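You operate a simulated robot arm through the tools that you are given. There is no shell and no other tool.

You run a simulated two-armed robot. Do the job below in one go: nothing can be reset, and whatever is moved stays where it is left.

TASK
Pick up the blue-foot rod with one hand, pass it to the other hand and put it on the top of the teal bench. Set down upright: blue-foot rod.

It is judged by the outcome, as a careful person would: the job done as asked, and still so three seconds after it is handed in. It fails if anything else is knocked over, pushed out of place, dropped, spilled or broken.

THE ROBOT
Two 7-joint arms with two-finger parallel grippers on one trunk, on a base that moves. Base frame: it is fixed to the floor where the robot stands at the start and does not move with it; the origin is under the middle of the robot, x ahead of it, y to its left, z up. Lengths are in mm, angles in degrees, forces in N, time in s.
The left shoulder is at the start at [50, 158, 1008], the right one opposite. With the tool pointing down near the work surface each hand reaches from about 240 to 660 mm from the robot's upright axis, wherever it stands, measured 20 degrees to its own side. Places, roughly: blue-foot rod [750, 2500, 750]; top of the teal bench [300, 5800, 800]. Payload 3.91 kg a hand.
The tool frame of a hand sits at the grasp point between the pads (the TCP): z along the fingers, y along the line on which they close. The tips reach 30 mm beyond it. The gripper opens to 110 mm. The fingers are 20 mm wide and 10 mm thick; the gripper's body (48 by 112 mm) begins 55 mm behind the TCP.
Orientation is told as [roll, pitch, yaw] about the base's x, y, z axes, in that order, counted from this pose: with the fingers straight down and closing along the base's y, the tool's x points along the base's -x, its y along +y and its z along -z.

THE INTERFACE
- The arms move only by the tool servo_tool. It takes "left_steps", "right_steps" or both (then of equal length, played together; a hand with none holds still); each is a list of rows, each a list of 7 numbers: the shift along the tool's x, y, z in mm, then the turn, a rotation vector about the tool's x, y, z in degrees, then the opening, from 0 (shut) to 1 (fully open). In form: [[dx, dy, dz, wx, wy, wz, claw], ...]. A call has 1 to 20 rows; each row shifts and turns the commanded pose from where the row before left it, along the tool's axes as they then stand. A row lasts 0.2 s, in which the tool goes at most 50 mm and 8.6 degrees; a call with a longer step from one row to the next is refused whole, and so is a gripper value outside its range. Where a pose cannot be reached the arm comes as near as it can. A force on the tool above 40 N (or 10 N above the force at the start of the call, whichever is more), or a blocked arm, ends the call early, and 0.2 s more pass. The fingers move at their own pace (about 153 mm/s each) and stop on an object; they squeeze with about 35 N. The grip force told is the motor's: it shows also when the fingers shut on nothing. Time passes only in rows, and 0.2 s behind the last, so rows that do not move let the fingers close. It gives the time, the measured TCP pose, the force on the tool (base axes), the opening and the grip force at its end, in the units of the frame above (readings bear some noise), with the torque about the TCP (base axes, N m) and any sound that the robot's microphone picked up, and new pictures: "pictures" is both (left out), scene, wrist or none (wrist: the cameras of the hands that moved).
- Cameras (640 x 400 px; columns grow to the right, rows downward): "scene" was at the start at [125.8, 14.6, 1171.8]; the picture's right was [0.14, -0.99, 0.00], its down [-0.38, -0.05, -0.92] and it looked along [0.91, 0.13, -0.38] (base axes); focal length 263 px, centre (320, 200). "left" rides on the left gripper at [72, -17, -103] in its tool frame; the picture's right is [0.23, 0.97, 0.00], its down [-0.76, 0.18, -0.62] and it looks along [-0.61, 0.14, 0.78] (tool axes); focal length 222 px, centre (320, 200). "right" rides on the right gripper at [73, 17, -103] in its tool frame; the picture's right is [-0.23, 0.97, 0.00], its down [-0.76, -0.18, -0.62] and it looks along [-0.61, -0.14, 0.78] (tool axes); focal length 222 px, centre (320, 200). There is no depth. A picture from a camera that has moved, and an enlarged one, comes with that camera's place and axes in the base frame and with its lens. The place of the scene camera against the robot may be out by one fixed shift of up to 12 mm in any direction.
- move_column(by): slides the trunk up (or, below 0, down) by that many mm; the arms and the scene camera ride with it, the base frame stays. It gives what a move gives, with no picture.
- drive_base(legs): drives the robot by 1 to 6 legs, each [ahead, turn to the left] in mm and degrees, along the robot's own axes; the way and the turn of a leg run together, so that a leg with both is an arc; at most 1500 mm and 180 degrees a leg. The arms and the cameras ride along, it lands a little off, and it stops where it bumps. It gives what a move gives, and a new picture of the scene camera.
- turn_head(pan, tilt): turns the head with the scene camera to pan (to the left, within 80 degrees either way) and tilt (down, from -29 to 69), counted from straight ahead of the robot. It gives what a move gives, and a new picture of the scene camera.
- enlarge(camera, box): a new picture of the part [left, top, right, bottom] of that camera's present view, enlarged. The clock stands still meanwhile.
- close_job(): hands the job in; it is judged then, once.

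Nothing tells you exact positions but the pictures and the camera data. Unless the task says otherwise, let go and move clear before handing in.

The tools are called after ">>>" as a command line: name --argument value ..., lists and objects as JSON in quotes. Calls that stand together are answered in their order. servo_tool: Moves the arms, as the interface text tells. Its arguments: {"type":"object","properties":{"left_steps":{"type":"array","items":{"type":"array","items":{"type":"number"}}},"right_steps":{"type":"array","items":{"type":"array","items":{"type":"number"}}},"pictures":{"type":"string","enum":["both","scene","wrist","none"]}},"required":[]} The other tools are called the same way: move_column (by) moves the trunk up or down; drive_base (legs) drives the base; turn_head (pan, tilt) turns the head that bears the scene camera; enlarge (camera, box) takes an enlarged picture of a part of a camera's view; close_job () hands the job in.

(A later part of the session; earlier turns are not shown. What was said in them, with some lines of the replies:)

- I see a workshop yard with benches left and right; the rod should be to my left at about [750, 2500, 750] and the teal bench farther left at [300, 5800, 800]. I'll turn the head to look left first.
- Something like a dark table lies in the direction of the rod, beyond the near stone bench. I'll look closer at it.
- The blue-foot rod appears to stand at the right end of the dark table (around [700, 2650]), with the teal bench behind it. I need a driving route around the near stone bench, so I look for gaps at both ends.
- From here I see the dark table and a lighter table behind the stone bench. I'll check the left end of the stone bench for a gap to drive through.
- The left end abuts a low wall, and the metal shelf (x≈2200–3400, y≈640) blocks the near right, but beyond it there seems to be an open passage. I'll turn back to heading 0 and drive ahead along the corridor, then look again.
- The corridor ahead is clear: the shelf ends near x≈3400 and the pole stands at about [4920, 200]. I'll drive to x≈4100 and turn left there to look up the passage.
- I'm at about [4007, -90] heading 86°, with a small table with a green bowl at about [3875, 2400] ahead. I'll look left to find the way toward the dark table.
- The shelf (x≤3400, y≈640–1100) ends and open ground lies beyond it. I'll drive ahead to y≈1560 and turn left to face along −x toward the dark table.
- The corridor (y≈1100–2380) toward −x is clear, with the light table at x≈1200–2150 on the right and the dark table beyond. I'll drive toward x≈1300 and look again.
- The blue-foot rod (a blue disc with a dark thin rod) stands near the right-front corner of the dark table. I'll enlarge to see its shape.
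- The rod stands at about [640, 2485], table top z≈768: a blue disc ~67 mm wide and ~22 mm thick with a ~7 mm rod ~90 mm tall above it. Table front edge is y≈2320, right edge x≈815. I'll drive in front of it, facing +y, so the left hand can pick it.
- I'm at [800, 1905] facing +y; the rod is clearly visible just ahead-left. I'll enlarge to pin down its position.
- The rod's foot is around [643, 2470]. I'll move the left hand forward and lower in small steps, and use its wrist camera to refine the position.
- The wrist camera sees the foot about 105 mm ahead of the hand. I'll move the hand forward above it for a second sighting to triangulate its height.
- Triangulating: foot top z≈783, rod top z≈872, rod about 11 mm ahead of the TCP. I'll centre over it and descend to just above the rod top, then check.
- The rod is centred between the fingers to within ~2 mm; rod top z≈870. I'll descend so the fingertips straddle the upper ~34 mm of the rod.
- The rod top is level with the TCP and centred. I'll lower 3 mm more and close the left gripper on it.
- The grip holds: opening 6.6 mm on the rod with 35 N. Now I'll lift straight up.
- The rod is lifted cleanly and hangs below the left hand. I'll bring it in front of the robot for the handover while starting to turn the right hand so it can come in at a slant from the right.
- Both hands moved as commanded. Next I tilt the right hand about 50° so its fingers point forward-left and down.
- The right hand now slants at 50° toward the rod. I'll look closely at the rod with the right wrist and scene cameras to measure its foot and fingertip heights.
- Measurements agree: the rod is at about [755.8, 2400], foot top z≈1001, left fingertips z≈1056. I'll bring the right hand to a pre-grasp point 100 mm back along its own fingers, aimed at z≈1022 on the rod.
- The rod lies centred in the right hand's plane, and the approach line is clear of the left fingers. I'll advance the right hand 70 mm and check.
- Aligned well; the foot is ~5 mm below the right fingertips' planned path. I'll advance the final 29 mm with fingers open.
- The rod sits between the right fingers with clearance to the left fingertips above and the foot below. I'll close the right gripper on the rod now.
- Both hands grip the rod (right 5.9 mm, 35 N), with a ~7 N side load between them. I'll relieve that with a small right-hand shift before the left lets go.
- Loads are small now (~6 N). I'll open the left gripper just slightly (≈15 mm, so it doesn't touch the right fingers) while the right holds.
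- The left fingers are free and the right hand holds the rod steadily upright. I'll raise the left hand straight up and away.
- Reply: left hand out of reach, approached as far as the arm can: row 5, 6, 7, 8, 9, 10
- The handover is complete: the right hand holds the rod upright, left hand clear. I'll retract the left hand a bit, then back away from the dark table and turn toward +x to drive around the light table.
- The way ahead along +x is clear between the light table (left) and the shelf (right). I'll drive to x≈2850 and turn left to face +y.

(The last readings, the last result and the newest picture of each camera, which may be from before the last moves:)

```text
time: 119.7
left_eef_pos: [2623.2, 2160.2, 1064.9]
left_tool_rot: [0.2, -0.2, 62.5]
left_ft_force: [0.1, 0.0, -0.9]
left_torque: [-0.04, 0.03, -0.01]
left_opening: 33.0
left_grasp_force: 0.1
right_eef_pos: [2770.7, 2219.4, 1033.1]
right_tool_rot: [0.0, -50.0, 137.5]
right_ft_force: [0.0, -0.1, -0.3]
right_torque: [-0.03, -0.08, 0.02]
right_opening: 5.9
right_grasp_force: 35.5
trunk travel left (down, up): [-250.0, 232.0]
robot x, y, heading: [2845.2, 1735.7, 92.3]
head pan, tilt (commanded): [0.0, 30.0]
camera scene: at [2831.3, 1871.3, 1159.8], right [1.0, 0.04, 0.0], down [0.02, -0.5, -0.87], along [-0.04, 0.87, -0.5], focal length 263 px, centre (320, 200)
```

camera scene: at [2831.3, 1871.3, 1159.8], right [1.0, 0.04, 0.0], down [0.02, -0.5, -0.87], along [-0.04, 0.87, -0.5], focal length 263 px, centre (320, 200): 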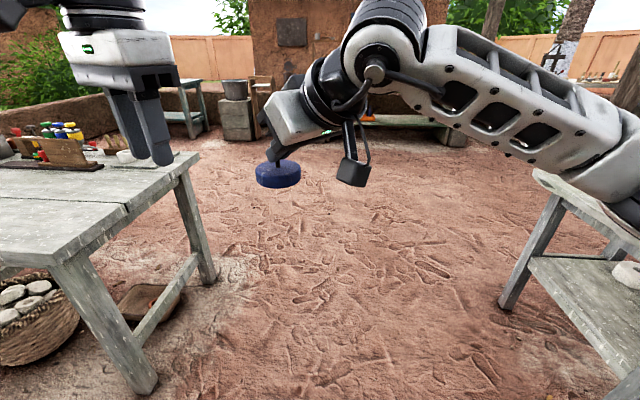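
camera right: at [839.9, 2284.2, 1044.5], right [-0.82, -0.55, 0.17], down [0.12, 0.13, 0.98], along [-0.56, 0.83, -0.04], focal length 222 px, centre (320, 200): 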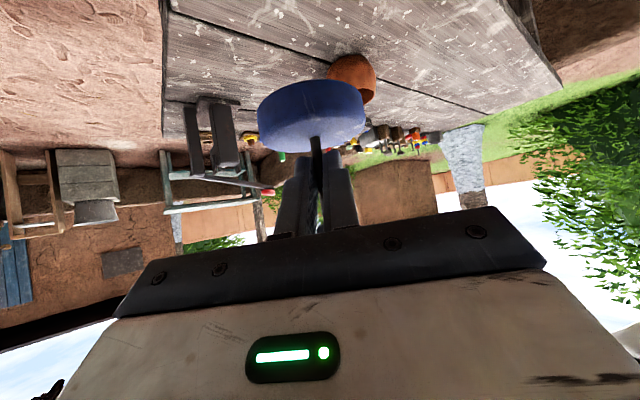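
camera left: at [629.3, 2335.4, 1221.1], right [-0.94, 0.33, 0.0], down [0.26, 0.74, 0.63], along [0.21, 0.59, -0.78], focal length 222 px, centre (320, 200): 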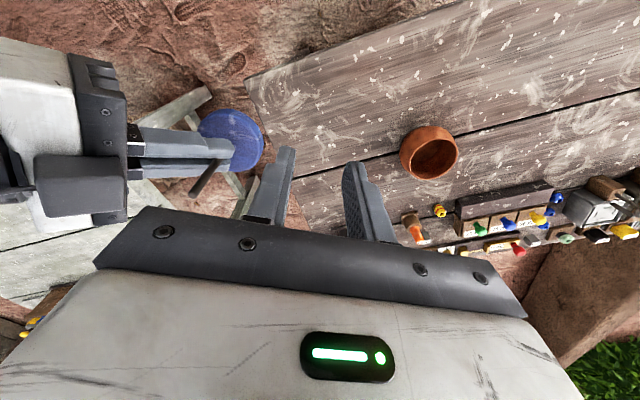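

The way ahead is open. I'll drive up to y≈4200 and turn left to face −x, toward the teal bench's front.

>>> drive_base --legs '[[1250, 0], [1200, 0], [0, 87.7]]'

```text
time: 135.6
left_eef_pos: [2316.1, 4024.0, 1064.0]
left_tool_rot: [0.2, -0.1, 149.4]
left_ft_force: [0.1, -0.1, -0.6]
left_torque: [-0.03, -0.01, 0.02]
left_opening: 32.9
left_grasp_force: 0.2
right_eef_pos: [2261.8, 4175.8, 1033.9]
right_tool_rot: [0.0, -50.2, -135.6]
right_ft_force: [0.2, -0.3, -0.3]
right_torque: [0.02, -0.06, 0.01]
right_opening: 5.9
right_grasp_force: 35.1
trunk travel left (down, up): [-250.0, 232.0]
robot x, y, heading: [2743.5, 4217.3, 179.3]
head pan, tilt (commanded): [0.0, 30.0]
camera scene: at [2609.7, 4223.5, 1159.8], right [0.01, 1.0, 0.0], down [0.5, -0.01, -0.87], along [-0.87, 0.01, -0.5], focal length 263 px, centre (320, 200)
```

scene: 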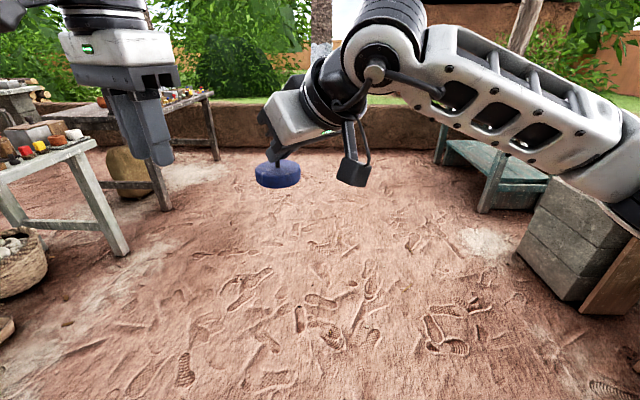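

The floor toward −x is clear, and the teal bench stands at x≈−250…800 with its front near y≈5580. I'll drive to x≈400 and turn right to face it.

>>> drive_base --legs '[[1200, 0], [1150, 0], [0, -89.3]]'

```text
time: 150.9
left_eef_pos: [206.5, 4693.7, 1063.0]
left_tool_rot: [0.2, -0.1, 59.4]
left_ft_force: [0.4, 0.5, -0.2]
left_torque: [0.04, -0.01, 0.01]
left_opening: 32.9
left_grasp_force: 0.0
right_eef_pos: [357.1, 4746.7, 1033.6]
right_tool_rot: [0.0, -50.1, 134.5]
right_ft_force: [-0.2, -0.8, 0.0]
right_torque: [-0.04, 0.01, -0.01]
right_opening: 6.3
right_grasp_force: 34.6
trunk travel left (down, up): [-250.0, 232.0]
robot x, y, heading: [403.8, 4262.6, 89.1]
head pan, tilt (commanded): [0.0, 30.0]
camera scene: at [398.9, 4394.3, 1159.8], right [1.0, -0.01, 0.0], down [0.0, -0.5, -0.87], along [0.01, 0.87, -0.5], focal length 263 px, centre (320, 200)
```

scene: 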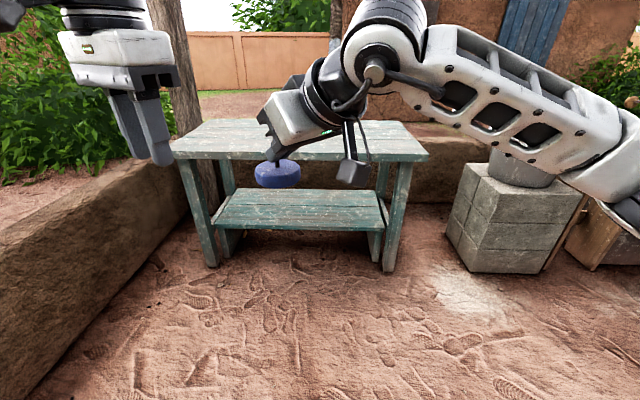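

The teal bench stands right ahead (x≈−280…840). I'll enlarge its top to see whether it is clear.

>>> enlarge --camera "scene" --box '[160, 90, 440, 270]'

```text
2.22 times, centred on (300, 180) of scene
camera zoom: at [398.9, 4394.3, 1159.8], right [1.0, -0.01, 0.0], down [0.0, -0.5, -0.87], along [0.01, 0.87, -0.5], focal length 584 px, centre (364, 244)
```

zoom: 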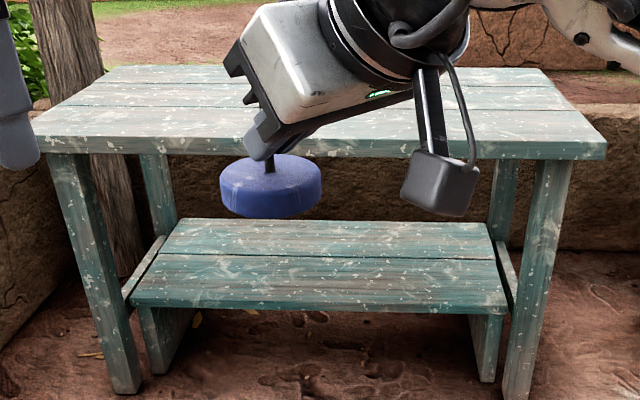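

The top looks empty apart from what the arm hides. I'll drive closer to measure the front edge and height.

>>> drive_base --legs '[[650, 0.5]]'

>>> turn_head --pan 0 --tilt 45

```text
time: 154.4
left_eef_pos: [200.8, 5330.3, 1063.5]
left_tool_rot: [0.1, -0.1, 60.5]
left_ft_force: [0.5, -0.2, 0.4]
left_torque: [-0.02, 0.05, -0.02]
left_opening: 33.1
left_grasp_force: 0.0
right_eef_pos: [349.3, 5387.2, 1032.9]
right_tool_rot: [-0.1, -50.1, 135.4]
right_ft_force: [-0.3, -0.2, 0.2]
right_torque: [-0.05, -0.04, 0.0]
right_opening: 6.1
right_grasp_force: 34.6
trunk travel left (down, up): [-250.0, 232.0]
robot x, y, heading: [405.7, 4902.6, 90.3]
head pan, tilt (commanded): [0.0, 30.0]
camera scene: at [397.0, 5035.4, 1159.8], right [1.0, 0.01, 0.0], down [0.0, -0.5, -0.87], along [-0.01, 0.87, -0.5], focal length 263 px, centre (320, 200)
```

scene: 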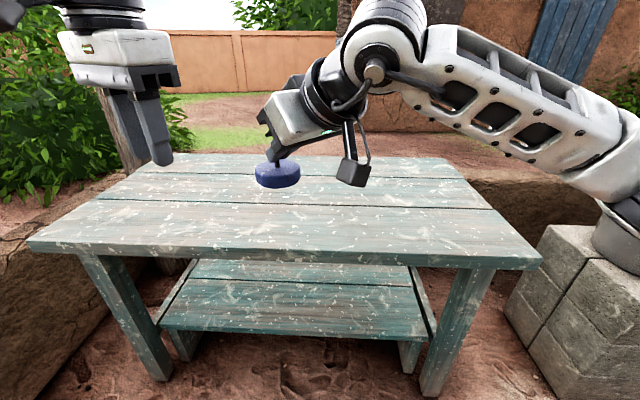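

```text
time: 155.2
left_eef_pos: [200.8, 5331.7, 1063.5]
left_tool_rot: [0.1, -0.2, 60.4]
left_ft_force: [1.1, -0.2, 0.2]
left_torque: [-0.03, 0.0, 0.02]
left_opening: 32.8
left_grasp_force: 0.1
right_eef_pos: [349.4, 5386.5, 1033.3]
right_tool_rot: [0.0, -50.0, 135.4]
right_ft_force: [0.2, -0.1, 0.8]
right_torque: [0.01, -0.01, 0.01]
right_opening: 5.9
right_grasp_force: 35.2
trunk travel left (down, up): [-250.0, 232.0]
robot x, y, heading: [402.8, 4905.4, 90.3]
head pan, tilt (commanded): [0.0, 45.0]
camera scene: at [397.1, 5026.2, 1137.3], right [1.0, 0.01, 0.0], down [0.01, -0.71, -0.71], along [-0.01, 0.71, -0.71], focal length 263 px, centre (320, 200)
```

scene: 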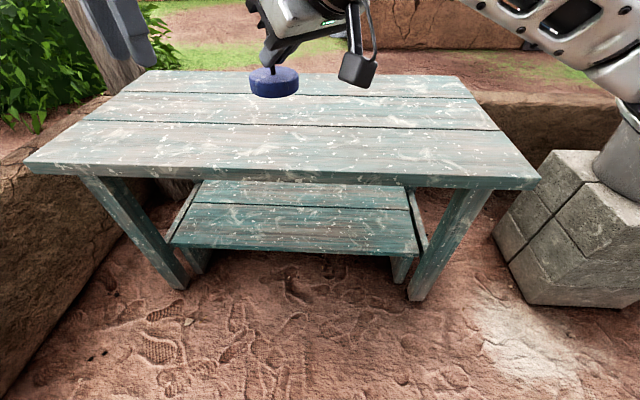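

From two views the bench top is z≈770 with its front edge at y≈5450–5520 (slightly rotated), back near y≈6070, and clear. I'll pull the left hand back and up, then drive in ~180 mm.

>>> servo_tool --left_steps '[[15, 0, -4, 0, 0, 0, 0.3], [20, 0, -6, 0, 0, 0, 0.3], [20, 0, -6, 0, 0, 0, 0.3], [20, 0, -6, 0, 0, 0, 0.3], [20, 0, -6, 0, 0, 0, 0.3], [15, 0, -4, 0, 0, 0, 0.3], [0, 0, 0, 0, 0, 0, 0.3]]' --pictures "none"

>>> drive_base --legs '[[180, 0]]'

```text
time: 156.8
left_eef_pos: [147.7, 5235.2, 1095.4]
left_tool_rot: [0.1, -0.1, 60.4]
left_ft_force: [-0.3, 0.3, 0.2]
left_torque: [-0.01, -0.03, 0.03]
left_opening: 33.2
left_grasp_force: 0.0
right_eef_pos: [348.7, 5386.2, 1033.3]
right_tool_rot: [0.0, -50.0, 135.4]
right_ft_force: [-0.4, 0.0, 0.3]
right_torque: [-0.06, -0.06, -0.02]
right_opening: 6.0
right_grasp_force: 35.2
trunk travel left (down, up): [-250.0, 232.0]
robot x, y, heading: [405.5, 4901.4, 90.2]
head pan, tilt (commanded): [0.0, 45.0]
```

```text
time: 158.3
left_eef_pos: [147.8, 5413.4, 1095.3]
left_tool_rot: [0.0, -0.1, 60.4]
left_ft_force: [-0.4, -0.1, 0.0]
left_torque: [-0.01, 0.01, -0.01]
left_opening: 32.9
left_grasp_force: 0.0
right_eef_pos: [349.9, 5564.0, 1033.4]
right_tool_rot: [0.0, -49.9, 135.2]
right_ft_force: [0.3, 0.4, -0.3]
right_torque: [-0.03, -0.04, 0.0]
right_opening: 5.9
right_grasp_force: 34.5
trunk travel left (down, up): [-250.0, 232.0]
robot x, y, heading: [401.5, 5077.9, 90.4]
head pan, tilt (commanded): [0.0, 45.0]
camera scene: at [396.4, 5203.7, 1137.2], right [1.0, 0.0, 0.0], down [0.0, -0.71, -0.71], along [0.0, 0.71, -0.71], focal length 263 px, centre (320, 200)
```

scene: 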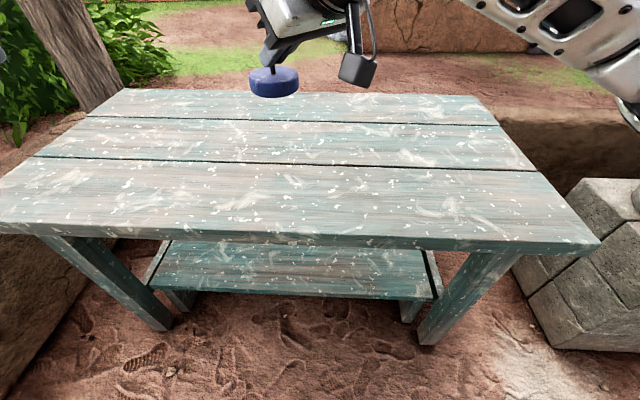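

The rod is now over the bench (rod at ≈[340, 5574]; front edge y≈5482, top z≈771). I'll push it 45 mm further in, then lower the trunk most of the way.

>>> servo_tool --right_steps '[[-4.4, -7.6, 5.3, 0, 0, 0, 0], [-8, -12, 9.5, 0, 0, 0, 0], [-8, -12.3, 9.5, 0, 0, 0, 0], [0, 0, 0, 0, 0, 0, 0]]' --pictures "none"

>>> move_column --by -150

>>> turn_head --pan 0 --tilt 35

>>> enlarge --camera "right" --box '[0, 0, 640, 400]'

```text
time: 159.3
left_eef_pos: [146.9, 5413.0, 1094.6]
left_tool_rot: [0.1, 0.0, 60.2]
left_ft_force: [-0.1, -0.2, 0.6]
left_torque: [-0.02, 0.03, -0.01]
left_opening: 33.0
left_grasp_force: 0.1
right_eef_pos: [349.8, 5608.6, 1032.9]
right_tool_rot: [0.0, -49.8, 135.3]
right_ft_force: [-0.2, 0.2, -0.4]
right_torque: [-0.01, -0.01, 0.0]
right_opening: 6.3
right_grasp_force: 34.6
trunk travel left (down, up): [-250.0, 232.0]
robot x, y, heading: [404.4, 5078.3, 90.4]
head pan, tilt (commanded): [0.0, 45.0]
```

```text
time: 161.1
left_eef_pos: [147.1, 5412.7, 945.8]
left_tool_rot: [0.1, -0.1, 60.3]
left_ft_force: [-1.0, -0.8, -0.2]
left_torque: [0.0, -0.01, -0.02]
left_opening: 33.1
left_grasp_force: 0.1
right_eef_pos: [350.2, 5609.0, 883.3]
right_tool_rot: [0.0, -50.2, 135.2]
right_ft_force: [-0.4, 0.7, -0.1]
right_torque: [0.0, -0.04, 0.02]
right_opening: 5.8
right_grasp_force: 34.9
trunk travel left (down, up): [-100.0, 382.0]
robot x, y, heading: [401.6, 5077.1, 90.2]
head pan, tilt (commanded): [0.0, 45.0]
```

```text
time: 161.8
left_eef_pos: [147.6, 5413.6, 944.7]
left_tool_rot: [0.1, 0.0, 60.2]
left_ft_force: [0.3, -0.5, -0.5]
left_torque: [0.0, -0.01, 0.03]
left_opening: 32.8
left_grasp_force: 0.1
right_eef_pos: [349.6, 5607.0, 883.2]
right_tool_rot: [0.0, -50.1, 135.2]
right_ft_force: [0.1, -0.3, -0.1]
right_torque: [-0.05, -0.01, 0.03]
right_opening: 6.1
right_grasp_force: 34.7
trunk travel left (down, up): [-100.0, 382.0]
robot x, y, heading: [405.3, 5083.1, 90.4]
head pan, tilt (commanded): [0.0, 35.0]
camera scene: at [396.4, 5210.1, 1002.0], right [1.0, 0.0, 0.0], down [0.0, -0.57, -0.82], along [0.0, 0.82, -0.57], focal length 263 px, centre (320, 200)
```

scene: 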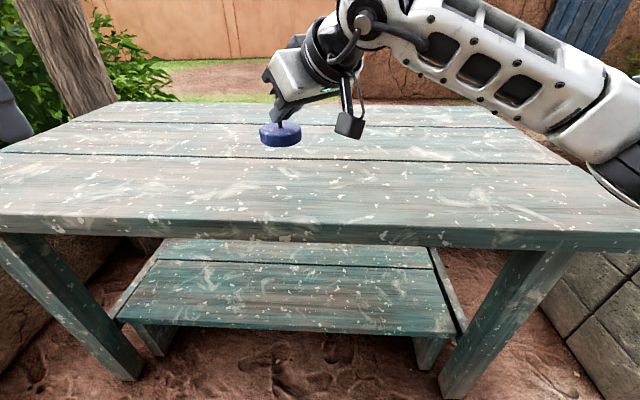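

```text
1.00 times, centred on (320, 200) of right (not enlarged: the box is as wide or as high as the picture)
camera zoom: at [427.7, 5506.5, 892.9], right [-0.79, -0.59, 0.17], down [0.12, 0.13, 0.98], along [-0.6, 0.8, -0.04], focal length 222 px, centre (320, 200)
```

zoom: 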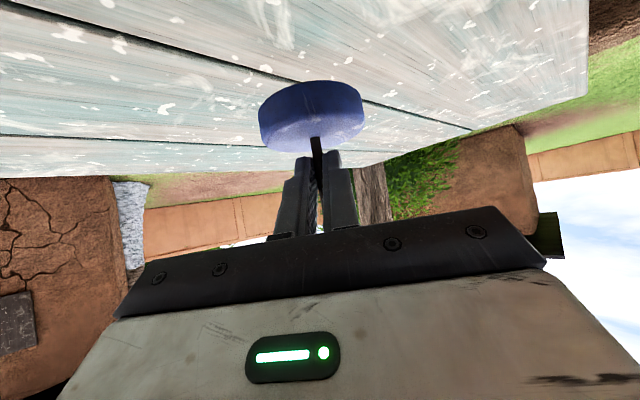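

The rod is about 60 mm above the bench top. I'll check that it hangs upright.

>>> enlarge --camera "scene" --box '[230, 60, 390, 180]'

>>> enlarge --camera "right" --box '[230, 60, 390, 180]'

```text
3.33 times, centred on (310, 120) of scene
camera zoom: at [396.4, 5210.1, 1002.0], right [1.0, 0.0, 0.0], down [0.0, -0.57, -0.82], along [0.0, 0.82, -0.57], focal length 876 px, centre (353, 467)
```

zoom: 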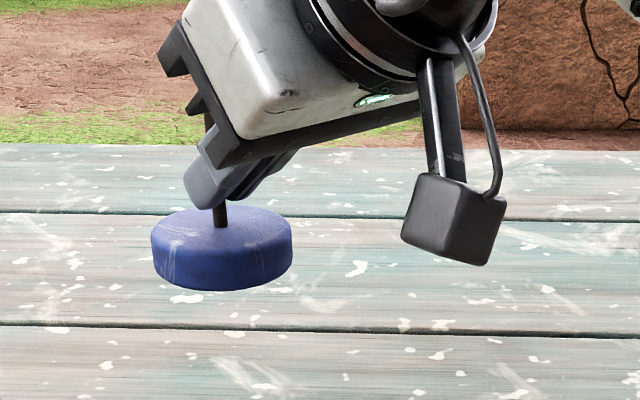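

```text
3.33 times, centred on (310, 120) of right
camera zoom: at [427.7, 5506.5, 892.9], right [-0.79, -0.59, 0.17], down [0.12, 0.13, 0.98], along [-0.6, 0.8, -0.04], focal length 740 px, centre (353, 467)
```

zoom: 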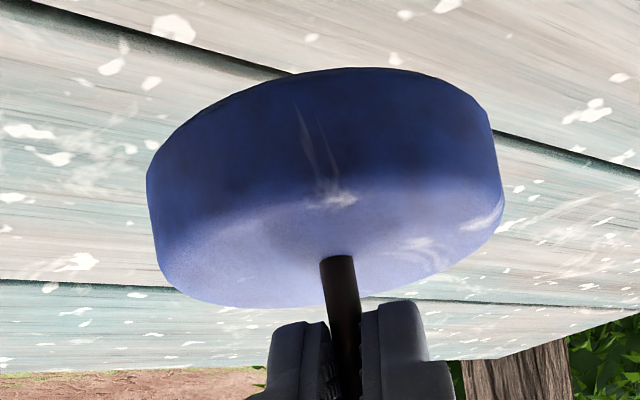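

The rod hangs level with ~60 mm to go, and the wrist camera box has ~48 mm more clearance than the foot. I'll lower the trunk another 40 mm.

>>> move_column --by -40

>>> enlarge --camera "scene" --box '[230, 60, 390, 180]'

>>> enlarge --camera "right" --box '[230, 60, 390, 180]'

```text
time: 162.6
left_eef_pos: [148.5, 5414.3, 905.9]
left_tool_rot: [0.1, -0.1, 60.4]
left_ft_force: [-0.7, -0.4, 0.8]
left_torque: [-0.04, 0.03, 0.0]
left_opening: 33.1
left_grasp_force: 0.1
right_eef_pos: [349.1, 5607.2, 843.0]
right_tool_rot: [0.0, -50.1, 135.1]
right_ft_force: [0.1, -0.6, 0.1]
right_torque: [-0.03, -0.04, 0.04]
right_opening: 6.0
right_grasp_force: 34.6
trunk travel left (down, up): [-60.0, 422.0]
robot x, y, heading: [404.9, 5080.4, 90.3]
head pan, tilt (commanded): [0.0, 35.0]
```

```text
3.33 times, centred on (310, 120) of scene
camera zoom: at [396.4, 5210.1, 962.0], right [1.0, 0.0, 0.0], down [0.0, -0.57, -0.82], along [0.0, 0.82, -0.57], focal length 876 px, centre (353, 467)
```

zoom: 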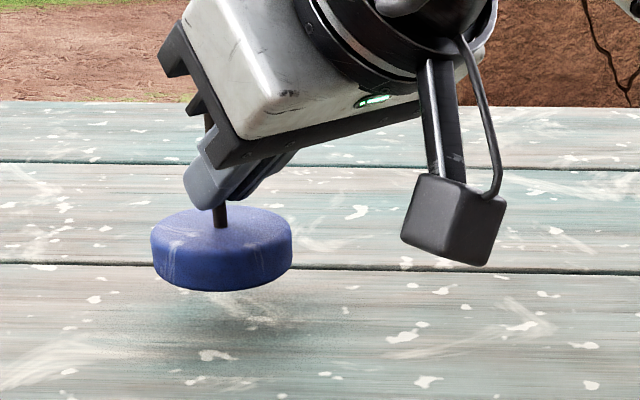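

```text
3.33 times, centred on (310, 120) of right
camera zoom: at [427.7, 5506.4, 852.9], right [-0.79, -0.59, 0.17], down [0.12, 0.13, 0.98], along [-0.6, 0.8, -0.04], focal length 740 px, centre (353, 467)
```

zoom: 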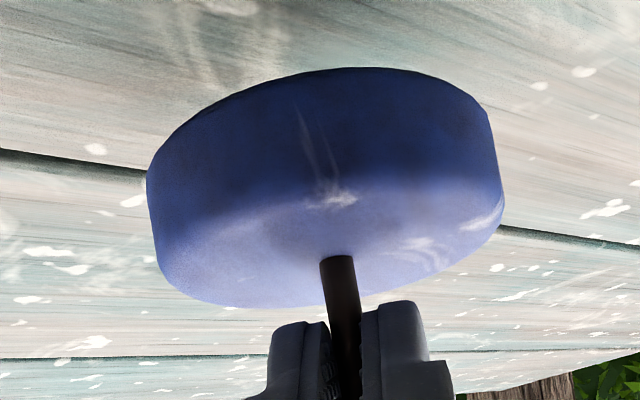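

The foot's shadow shows it just above the plank, clear of the seam (y≈5679). I'll lower the last bit with small servo steps, watching the force.

>>> servo_tool --right_steps '[[2.3, 0, 1.93, 0, 0, 0, 0], [2.3, 0, 1.93, 0, 0, 0, 0], [2.3, 0, 1.93, 0, 0, 0, 0], [0, 0, 0, 0, 0, 0, 0]]' --pictures "none"

>>> enlarge --camera "scene" --box '[230, 80, 350, 170]'

```text
time: 163.6
left_eef_pos: [148.2, 5412.9, 905.7]
left_tool_rot: [0.1, -0.1, 60.3]
left_ft_force: [0.3, -0.3, 0.1]
left_torque: [-0.01, 0.01, 0.0]
left_opening: 32.8
left_grasp_force: 0.1
right_eef_pos: [348.2, 5608.3, 832.5]
right_tool_rot: [0.0, -50.1, 135.2]
right_ft_force: [0.0, -0.1, 0.6]
right_torque: [-0.05, -0.05, 0.02]
right_opening: 6.2
right_grasp_force: 34.2
trunk travel left (down, up): [-60.0, 422.0]
robot x, y, heading: [402.6, 5080.5, 90.1]
head pan, tilt (commanded): [0.0, 35.0]
```

```text
4.44 times, centred on (290, 125) of scene
camera zoom: at [396.4, 5210.2, 962.0], right [1.0, 0.0, 0.0], down [0.0, -0.57, -0.82], along [0.0, 0.82, -0.57], focal length 1168 px, centre (453, 533)
```

zoom: 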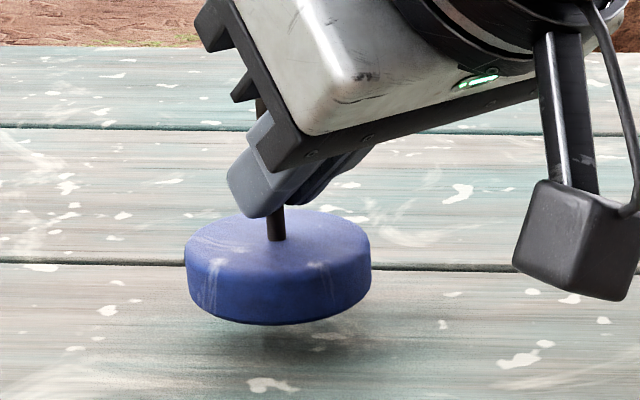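

>>> servo_tool --right_steps '[[1.55, 0, 1.3, 0, 0, 0, 0], [1.55, 0, 1.3, 0, 0, 0, 0], [1.55, 0, 1.3, 0, 0, 0, 0], [0, 0, 0, 0, 0, 0, 0]]' --pictures "none"

>>> enlarge --camera "scene" --box '[230, 80, 350, 170]'

```text
time: 164.6
left_eef_pos: [148.6, 5413.7, 905.1]
left_tool_rot: [0.2, -0.1, 60.4]
left_ft_force: [0.8, -0.7, 0.4]
left_torque: [-0.02, -0.02, 0.01]
left_opening: 33.1
left_grasp_force: 0.0
right_eef_pos: [350.0, 5607.4, 827.3]
right_tool_rot: [0.0, -50.1, 135.2]
right_ft_force: [-0.6, -1.0, 0.2]
right_torque: [-0.03, 0.0, 0.01]
right_opening: 6.1
right_grasp_force: 35.4
trunk travel left (down, up): [-60.0, 422.0]
robot x, y, heading: [401.6, 5077.1, 90.4]
head pan, tilt (commanded): [0.0, 35.0]
```

```text
4.44 times, centred on (290, 125) of scene
camera zoom: at [396.4, 5210.2, 962.0], right [1.0, 0.0, 0.0], down [0.0, -0.57, -0.82], along [0.0, 0.82, -0.57], focal length 1168 px, centre (453, 533)
```

zoom: 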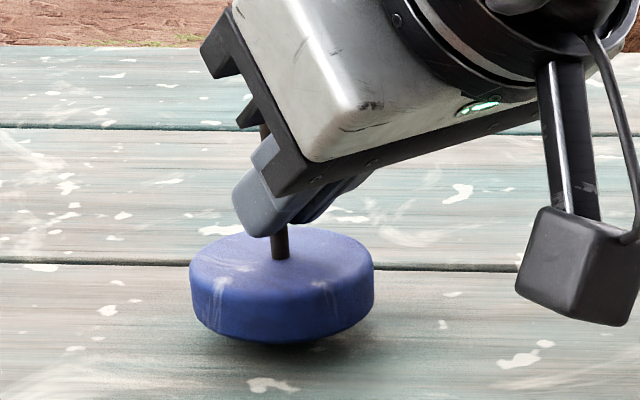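

The shadow nearly meets the foot; only a few millimetres remain. Continuing with 1 mm steps.

>>> servo_tool --right_steps '[[0.77, 0, 0.64, 0, 0, 0, 0], [0.77, 0, 0.64, 0, 0, 0, 0], [0.77, 0, 0.64, 0, 0, 0, 0], [0, 0, 0, 0, 0, 0, 0]]' --pictures "none"

>>> enlarge --camera "scene" --box '[230, 80, 350, 170]'

```text
time: 165.6
left_eef_pos: [146.8, 5412.8, 905.8]
left_tool_rot: [0.1, -0.2, 60.2]
left_ft_force: [0.8, -0.8, 0.5]
left_torque: [-0.01, -0.01, -0.01]
left_opening: 33.2
left_grasp_force: 0.1
right_eef_pos: [349.3, 5609.0, 823.4]
right_tool_rot: [0.0, -50.1, 135.3]
right_ft_force: [-0.1, -0.4, -1.1]
right_torque: [-0.05, -0.02, -0.01]
right_opening: 5.9
right_grasp_force: 34.7
trunk travel left (down, up): [-60.0, 422.0]
robot x, y, heading: [402.0, 5078.9, 90.4]
head pan, tilt (commanded): [0.0, 35.0]
```

```text
4.44 times, centred on (290, 125) of scene
camera zoom: at [396.4, 5210.2, 962.0], right [1.0, 0.0, 0.0], down [0.0, -0.57, -0.82], along [0.0, 0.82, -0.57], focal length 1168 px, centre (453, 533)
```

zoom: 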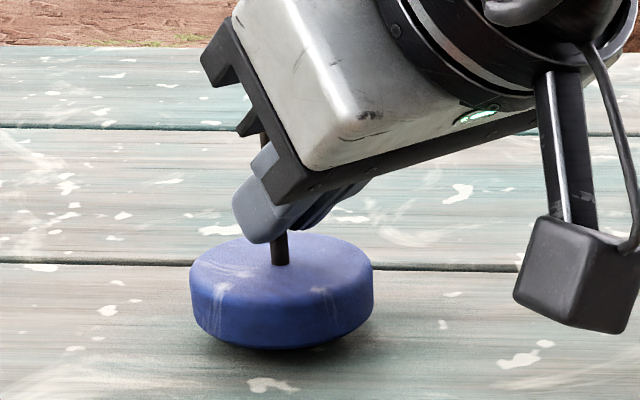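

>>> servo_tool --right_steps '[[0.77, 0, 0.64, 0, 0, 0, 0], [0.77, 0, 0.64, 0, 0, 0, 0], [0, 0, 0, 0, 0, 0, 0]]' --pictures "none"

>>> enlarge --camera "scene" --box '[230, 80, 350, 170]'

```text
time: 166.4
left_eef_pos: [147.8, 5413.5, 905.1]
left_tool_rot: [0.2, -0.1, 60.2]
left_ft_force: [-0.1, -0.7, 0.5]
left_torque: [0.01, 0.03, 0.0]
left_opening: 33.2
left_grasp_force: 0.0
right_eef_pos: [350.2, 5608.8, 821.3]
right_tool_rot: [-0.1, -49.9, 135.2]
right_ft_force: [0.0, 0.3, 0.4]
right_torque: [-0.04, -0.03, 0.03]
right_opening: 6.4
right_grasp_force: 34.7
trunk travel left (down, up): [-60.0, 422.0]
robot x, y, heading: [405.0, 5081.0, 90.5]
head pan, tilt (commanded): [0.0, 35.0]
```

```text
4.44 times, centred on (290, 125) of scene
camera zoom: at [396.4, 5210.2, 962.0], right [1.0, 0.0, 0.0], down [0.0, -0.57, -0.82], along [0.0, 0.82, -0.57], focal length 1168 px, centre (453, 533)
```

zoom: 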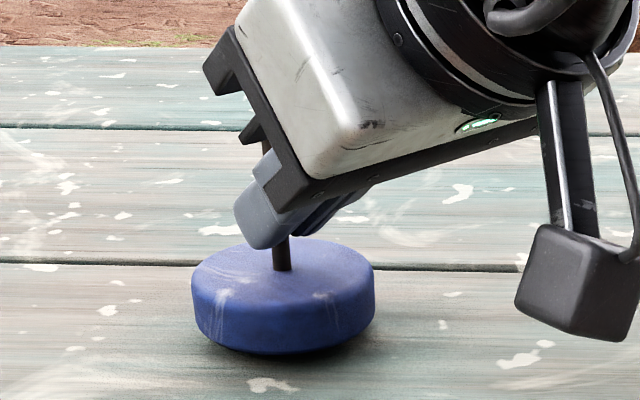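

Still no contact force; I continue in 1 mm steps.

>>> servo_tool --right_steps '[[0.77, 0, 0.64, 0, 0, 0, 0], [0.77, 0, 0.64, 0, 0, 0, 0], [0, 0, 0, 0, 0, 0, 0]]' --pictures "none"

>>> enlarge --camera "scene" --box '[230, 80, 350, 170]'

```text
time: 167.2
left_eef_pos: [148.5, 5412.5, 906.0]
left_tool_rot: [0.1, -0.1, 60.3]
left_ft_force: [-0.3, 0.4, -0.9]
left_torque: [-0.02, -0.02, 0.02]
left_opening: 33.1
left_grasp_force: 0.0
right_eef_pos: [350.6, 5607.2, 820.3]
right_tool_rot: [-0.1, -50.0, 135.2]
right_ft_force: [0.7, -0.7, -0.2]
right_torque: [-0.05, -0.04, 0.02]
right_opening: 5.9
right_grasp_force: 35.0
trunk travel left (down, up): [-60.0, 422.0]
robot x, y, heading: [404.3, 5081.0, 90.2]
head pan, tilt (commanded): [0.0, 35.0]
```

```text
4.44 times, centred on (290, 125) of scene
camera zoom: at [396.4, 5210.2, 962.0], right [1.0, 0.0, 0.0], down [0.0, -0.57, -0.82], along [0.0, 0.82, -0.57], focal length 1168 px, centre (453, 533)
```

zoom: 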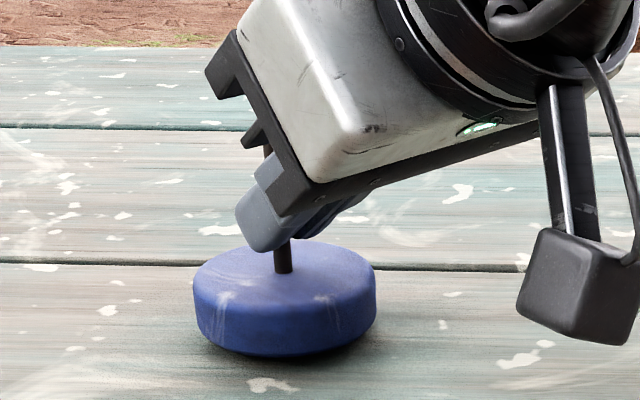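

>>> servo_tool --right_steps '[[0.77, 0, 0.64, 0, 0, 0, 0], [0.77, 0, 0.64, 0, 0, 0, 0], [0, 0, 0, 0, 0, 0, 0]]' --pictures "none"

>>> enlarge --camera "scene" --box '[230, 80, 350, 170]'

```text
time: 168.0
left_eef_pos: [147.0, 5413.1, 904.3]
left_tool_rot: [0.2, -0.1, 60.2]
left_ft_force: [0.0, 0.8, -0.2]
left_torque: [0.02, -0.01, 0.0]
left_opening: 33.1
left_grasp_force: 0.0
right_eef_pos: [348.4, 5607.7, 818.6]
right_tool_rot: [0.0, -49.9, 135.2]
right_ft_force: [0.2, -0.4, -0.8]
right_torque: [-0.04, -0.04, 0.02]
right_opening: 5.9
right_grasp_force: 34.9
trunk travel left (down, up): [-60.0, 422.0]
robot x, y, heading: [405.6, 5081.7, 90.2]
head pan, tilt (commanded): [0.0, 35.0]
```

```text
4.44 times, centred on (290, 125) of scene
camera zoom: at [396.4, 5210.2, 962.0], right [1.0, 0.0, 0.0], down [0.0, -0.57, -0.82], along [0.0, 0.82, -0.57], focal length 1168 px, centre (453, 533)
```

zoom: 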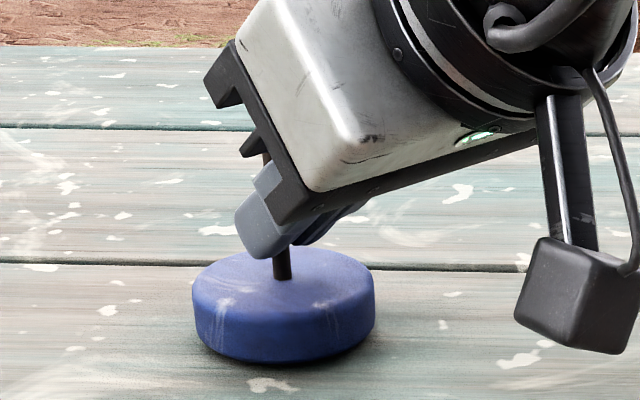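

>>> servo_tool --right_steps '[[0.77, 0, 0.64, 0, 0, 0, 0], [0.77, 0, 0.64, 0, 0, 0, 0], [0, 0, 0, 0, 0, 0, 0]]' --pictures "none"

>>> enlarge --camera "scene" --box '[230, 80, 350, 170]'

```text
time: 168.8
left_eef_pos: [148.1, 5414.0, 906.0]
left_tool_rot: [0.1, -0.2, 60.3]
left_ft_force: [0.1, -0.1, -0.2]
left_torque: [-0.03, 0.02, 0.03]
left_opening: 33.3
left_grasp_force: 0.1
right_eef_pos: [349.9, 5608.2, 815.7]
right_tool_rot: [0.0, -50.0, 135.1]
right_ft_force: [-0.1, -0.6, -0.4]
right_torque: [0.0, -0.03, 0.0]
right_opening: 5.7
right_grasp_force: 35.1
trunk travel left (down, up): [-60.0, 422.0]
robot x, y, heading: [401.9, 5081.1, 90.5]
head pan, tilt (commanded): [0.0, 35.0]
```

```text
4.44 times, centred on (290, 125) of scene
camera zoom: at [396.4, 5210.2, 962.0], right [1.0, 0.0, 0.0], down [0.0, -0.57, -0.82], along [0.0, 0.82, -0.57], focal length 1168 px, centre (453, 533)
```

zoom: 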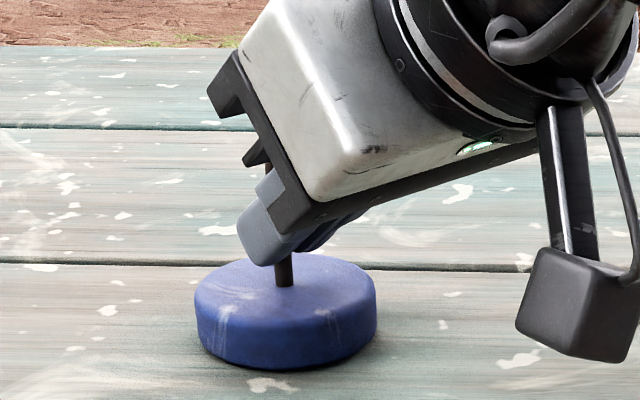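

>>> servo_tool --right_steps '[[0.77, 0, 0.64, 0, 0, 0, 0], [0.77, 0, 0.64, 0, 0, 0, 0], [0, 0, 0, 0, 0, 0, 0]]' --pictures "none"

>>> enlarge --camera "scene" --box '[230, 80, 350, 170]'

```text
time: 169.6
left_eef_pos: [148.7, 5412.4, 906.9]
left_tool_rot: [0.2, -0.1, 60.4]
left_ft_force: [-0.3, -0.3, 0.6]
left_torque: [-0.01, -0.06, -0.01]
left_opening: 33.1
left_grasp_force: 0.1
right_eef_pos: [349.6, 5606.6, 815.3]
right_tool_rot: [-0.1, -50.2, 135.3]
right_ft_force: [0.9, 0.4, 4.5]
right_torque: [-0.07, -0.12, -0.01]
right_opening: 6.0
right_grasp_force: 34.7
trunk travel left (down, up): [-60.0, 422.0]
robot x, y, heading: [404.4, 5079.8, 90.3]
head pan, tilt (commanded): [0.0, 35.0]
```

```text
4.44 times, centred on (290, 125) of scene
camera zoom: at [396.5, 5209.8, 962.2], right [1.0, 0.0, 0.0], down [0.0, -0.57, -0.82], along [0.0, 0.82, -0.57], focal length 1168 px, centre (453, 533)
```

zoom: 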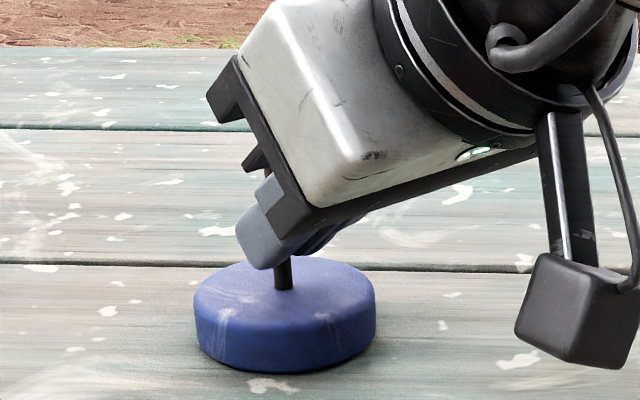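

Contact: +4.5 N upward, the foot now rests on the bench. I'll open the right gripper gently in place.

>>> servo_tool --right_steps '[[0, 0, 0, 0, 0, 0, 0.12], [0, 0, 0, 0, 0, 0, 0.25], [0, 0, 0, 0, 0, 0, 0.35], [0, 0, 0, 0, 0, 0, 0.35]]' --pictures "wrist"

>>> enlarge --camera "scene" --box '[230, 80, 350, 170]'

>>> enlarge --camera "right" --box '[220, 50, 420, 230]'

```text
time: 170.6
left_eef_pos: [148.4, 5411.6, 904.5]
left_tool_rot: [0.1, -0.1, 60.3]
left_ft_force: [-0.5, -0.3, 0.4]
left_torque: [-0.03, 0.0, -0.03]
left_opening: 33.2
left_grasp_force: 0.0
right_eef_pos: [348.6, 5606.3, 814.0]
right_tool_rot: [-0.1, -50.1, 135.1]
right_ft_force: [-0.3, -0.2, -0.2]
right_torque: [-0.01, -0.01, 0.01]
right_opening: 38.2
right_grasp_force: 0.0
trunk travel left (down, up): [-60.0, 422.0]
robot x, y, heading: [401.8, 5078.6, 90.2]
head pan, tilt (commanded): [0.0, 35.0]
camera right: at [428.0, 5505.1, 823.8], right [-0.79, -0.59, 0.17], down [0.12, 0.13, 0.98], along [-0.6, 0.8, -0.04], focal length 222 px, centre (320, 200)
```

right: 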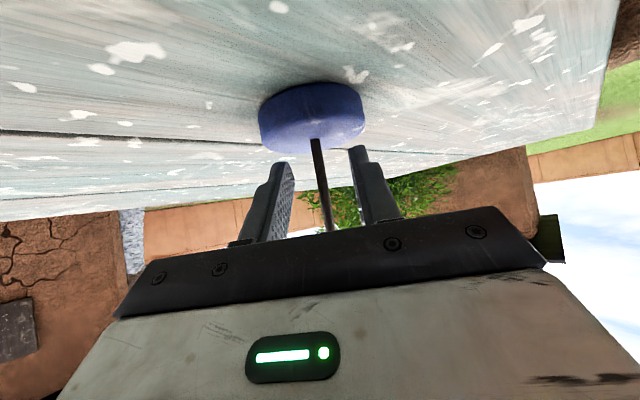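

```text
4.44 times, centred on (290, 125) of scene
camera zoom: at [396.4, 5210.1, 962.1], right [1.0, 0.0, 0.0], down [0.0, -0.57, -0.82], along [0.0, 0.82, -0.57], focal length 1168 px, centre (453, 533)
```

zoom: 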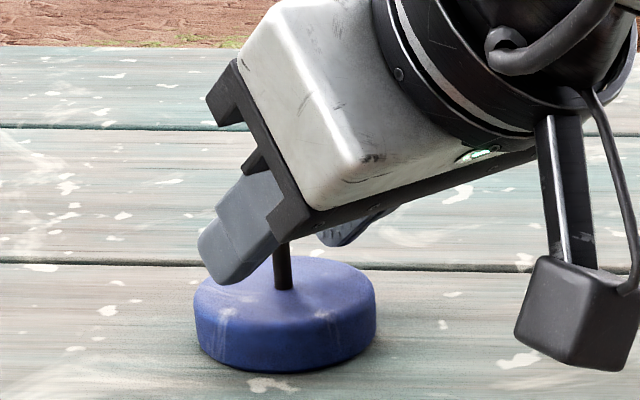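

```text
2.22 times, centred on (320, 140) of right
camera zoom: at [428.0, 5505.1, 823.8], right [-0.79, -0.59, 0.17], down [0.12, 0.13, 0.98], along [-0.6, 0.8, -0.04], focal length 494 px, centre (320, 333)
```

zoom: 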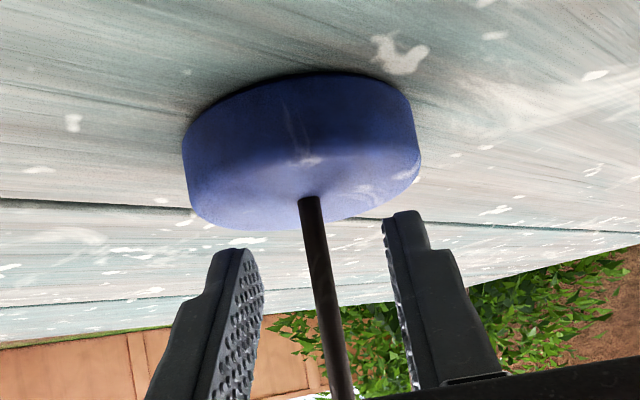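

The rod stands free and upright on the bench, fingers open around it. I'll withdraw the right hand straight back along its fingers.

>>> servo_tool --right_steps '[[0, 0, -5, 0, 0, 0, 0.35], [0, 0, -10, 0, 0, 0, 0.35], [0, 0, -15, 0, 0, 0, 0.35], [0, 0, -20, 0, 0, 0, 0.35], [0, 0, -20, 0, 0, 0, 0.35], [0, 0, -20, 0, 0, 0, 0.35], [0, 0, -20, 0, 0, 0, 0.35], [0, 0, 0, 0, 0, 0, 0.35]]' --pictures "both"

>>> enlarge --camera "scene" --box '[210, 60, 370, 180]'

```text
time: 172.4
left_eef_pos: [147.6, 5413.8, 905.3]
left_tool_rot: [0.0, -0.1, 60.3]
left_ft_force: [-0.1, 0.8, -0.2]
left_torque: [0.02, 0.0, 0.02]
left_opening: 33.1
left_grasp_force: 0.1
right_eef_pos: [408.7, 5547.8, 884.6]
right_tool_rot: [-0.1, -50.1, 135.3]
right_ft_force: [-0.2, 0.4, 1.4]
right_torque: [0.01, -0.01, 0.01]
right_opening: 38.6
right_grasp_force: 0.0
trunk travel left (down, up): [-60.0, 422.0]
robot x, y, heading: [403.6, 5085.2, 90.3]
head pan, tilt (commanded): [0.0, 35.0]
camera scene: at [396.4, 5210.0, 962.1], right [1.0, 0.0, 0.0], down [0.0, -0.57, -0.82], along [0.0, 0.82, -0.57], focal length 263 px, centre (320, 200)
camera right: at [487.3, 5446.0, 894.9], right [-0.79, -0.59, 0.17], down [0.12, 0.13, 0.98], along [-0.6, 0.8, -0.04], focal length 222 px, centre (320, 200)
```

scene: 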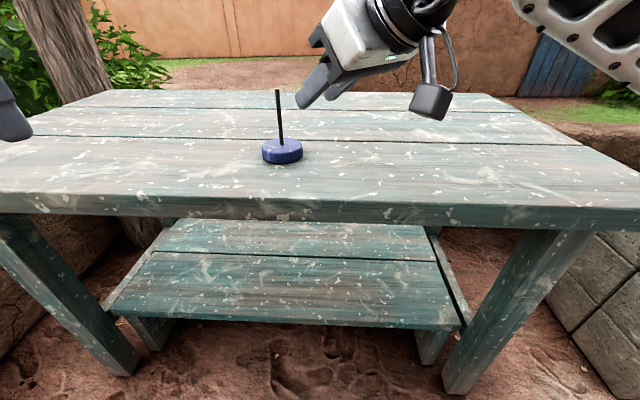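
right: 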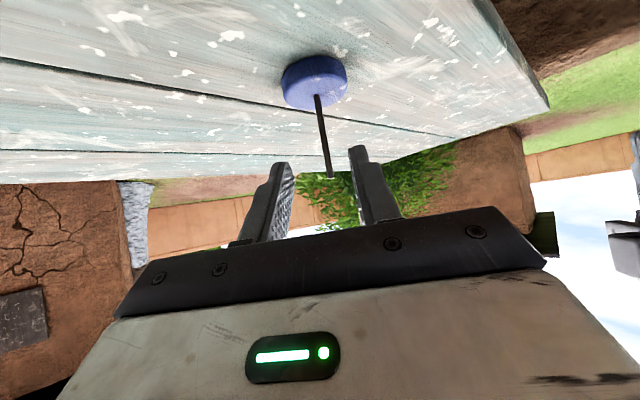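

```text
3.33 times, centred on (290, 120) of scene
camera zoom: at [396.4, 5210.0, 962.1], right [1.0, 0.0, 0.0], down [0.0, -0.57, -0.82], along [0.0, 0.82, -0.57], focal length 876 px, centre (420, 467)
```

zoom: 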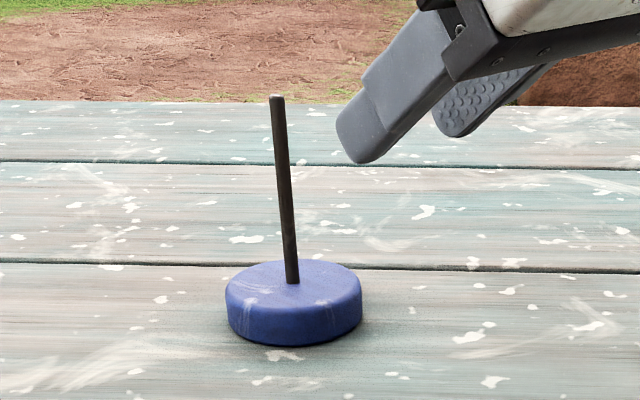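

The rod stands upright alone on the bench. I'll raise the trunk and back the robot away so both hands are well clear.

>>> move_column --by 150

>>> drive_base --legs '[[-350, 0]]'

>>> enlarge --camera "scene" --box '[200, 60, 400, 200]'

```text
time: 174.2
left_eef_pos: [146.6, 5413.3, 1056.5]
left_tool_rot: [0.1, -0.1, 60.3]
left_ft_force: [-0.5, -0.5, 0.9]
left_torque: [0.02, -0.01, 0.02]
left_opening: 32.9
left_grasp_force: 0.0
right_eef_pos: [408.5, 5547.7, 1034.3]
right_tool_rot: [0.0, -50.1, 135.2]
right_ft_force: [0.0, 0.1, 0.3]
right_torque: [0.01, -0.01, 0.02]
right_opening: 38.4
right_grasp_force: 0.1
trunk travel left (down, up): [-210.0, 272.0]
robot x, y, heading: [403.6, 5076.3, 90.3]
head pan, tilt (commanded): [0.0, 35.0]
```

```text
time: 176.4
left_eef_pos: [149.1, 5062.7, 1055.7]
left_tool_rot: [0.2, -0.1, 60.3]
left_ft_force: [0.1, 0.9, 1.0]
left_torque: [0.0, 0.01, -0.01]
left_opening: 32.9
left_grasp_force: 0.0
right_eef_pos: [410.5, 5196.1, 1035.5]
right_tool_rot: [0.1, -50.1, 135.3]
right_ft_force: [0.0, 0.1, 0.8]
right_torque: [-0.02, -0.01, -0.02]
right_opening: 38.7
right_grasp_force: 0.1
trunk travel left (down, up): [-210.0, 272.0]
robot x, y, heading: [403.6, 4730.6, 90.0]
head pan, tilt (commanded): [0.0, 35.0]
camera scene: at [398.0, 4859.3, 1112.1], right [1.0, 0.01, 0.0], down [0.0, -0.57, -0.82], along [0.0, 0.82, -0.57], focal length 263 px, centre (320, 200)
```

scene: 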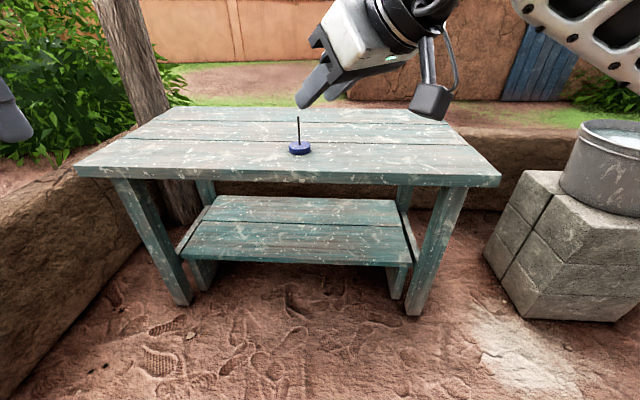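

```text
2.86 times, centred on (300, 130) of scene
camera zoom: at [398.0, 4859.3, 1112.1], right [1.0, 0.01, 0.0], down [0.0, -0.57, -0.82], along [0.0, 0.82, -0.57], focal length 751 px, centre (377, 400)
```

zoom: 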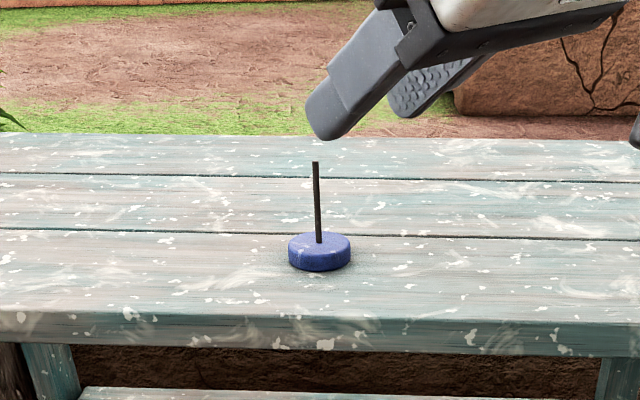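

The blue-foot rod stands upright on top of the teal bench, both hands are open and well clear, and I saw nothing else disturbed. I'm handing the job in.

>>> close_job

```text
The job is handed in.
```

The blue-foot rod is standing upright on top of the teal bench. I picked it up with the left hand and passed it to the right hand in mid-air. The right hand then set it down at about [340, 5618], roughly 135 mm in from the bench's front edge.

After letting go, I raised the arms and backed the robot away, and the last picture shows the rod upright and both hands clear. I saw nothing else knocked over or moved, and nothing bumped on the drive. The job is handed in, but no verdict came back.
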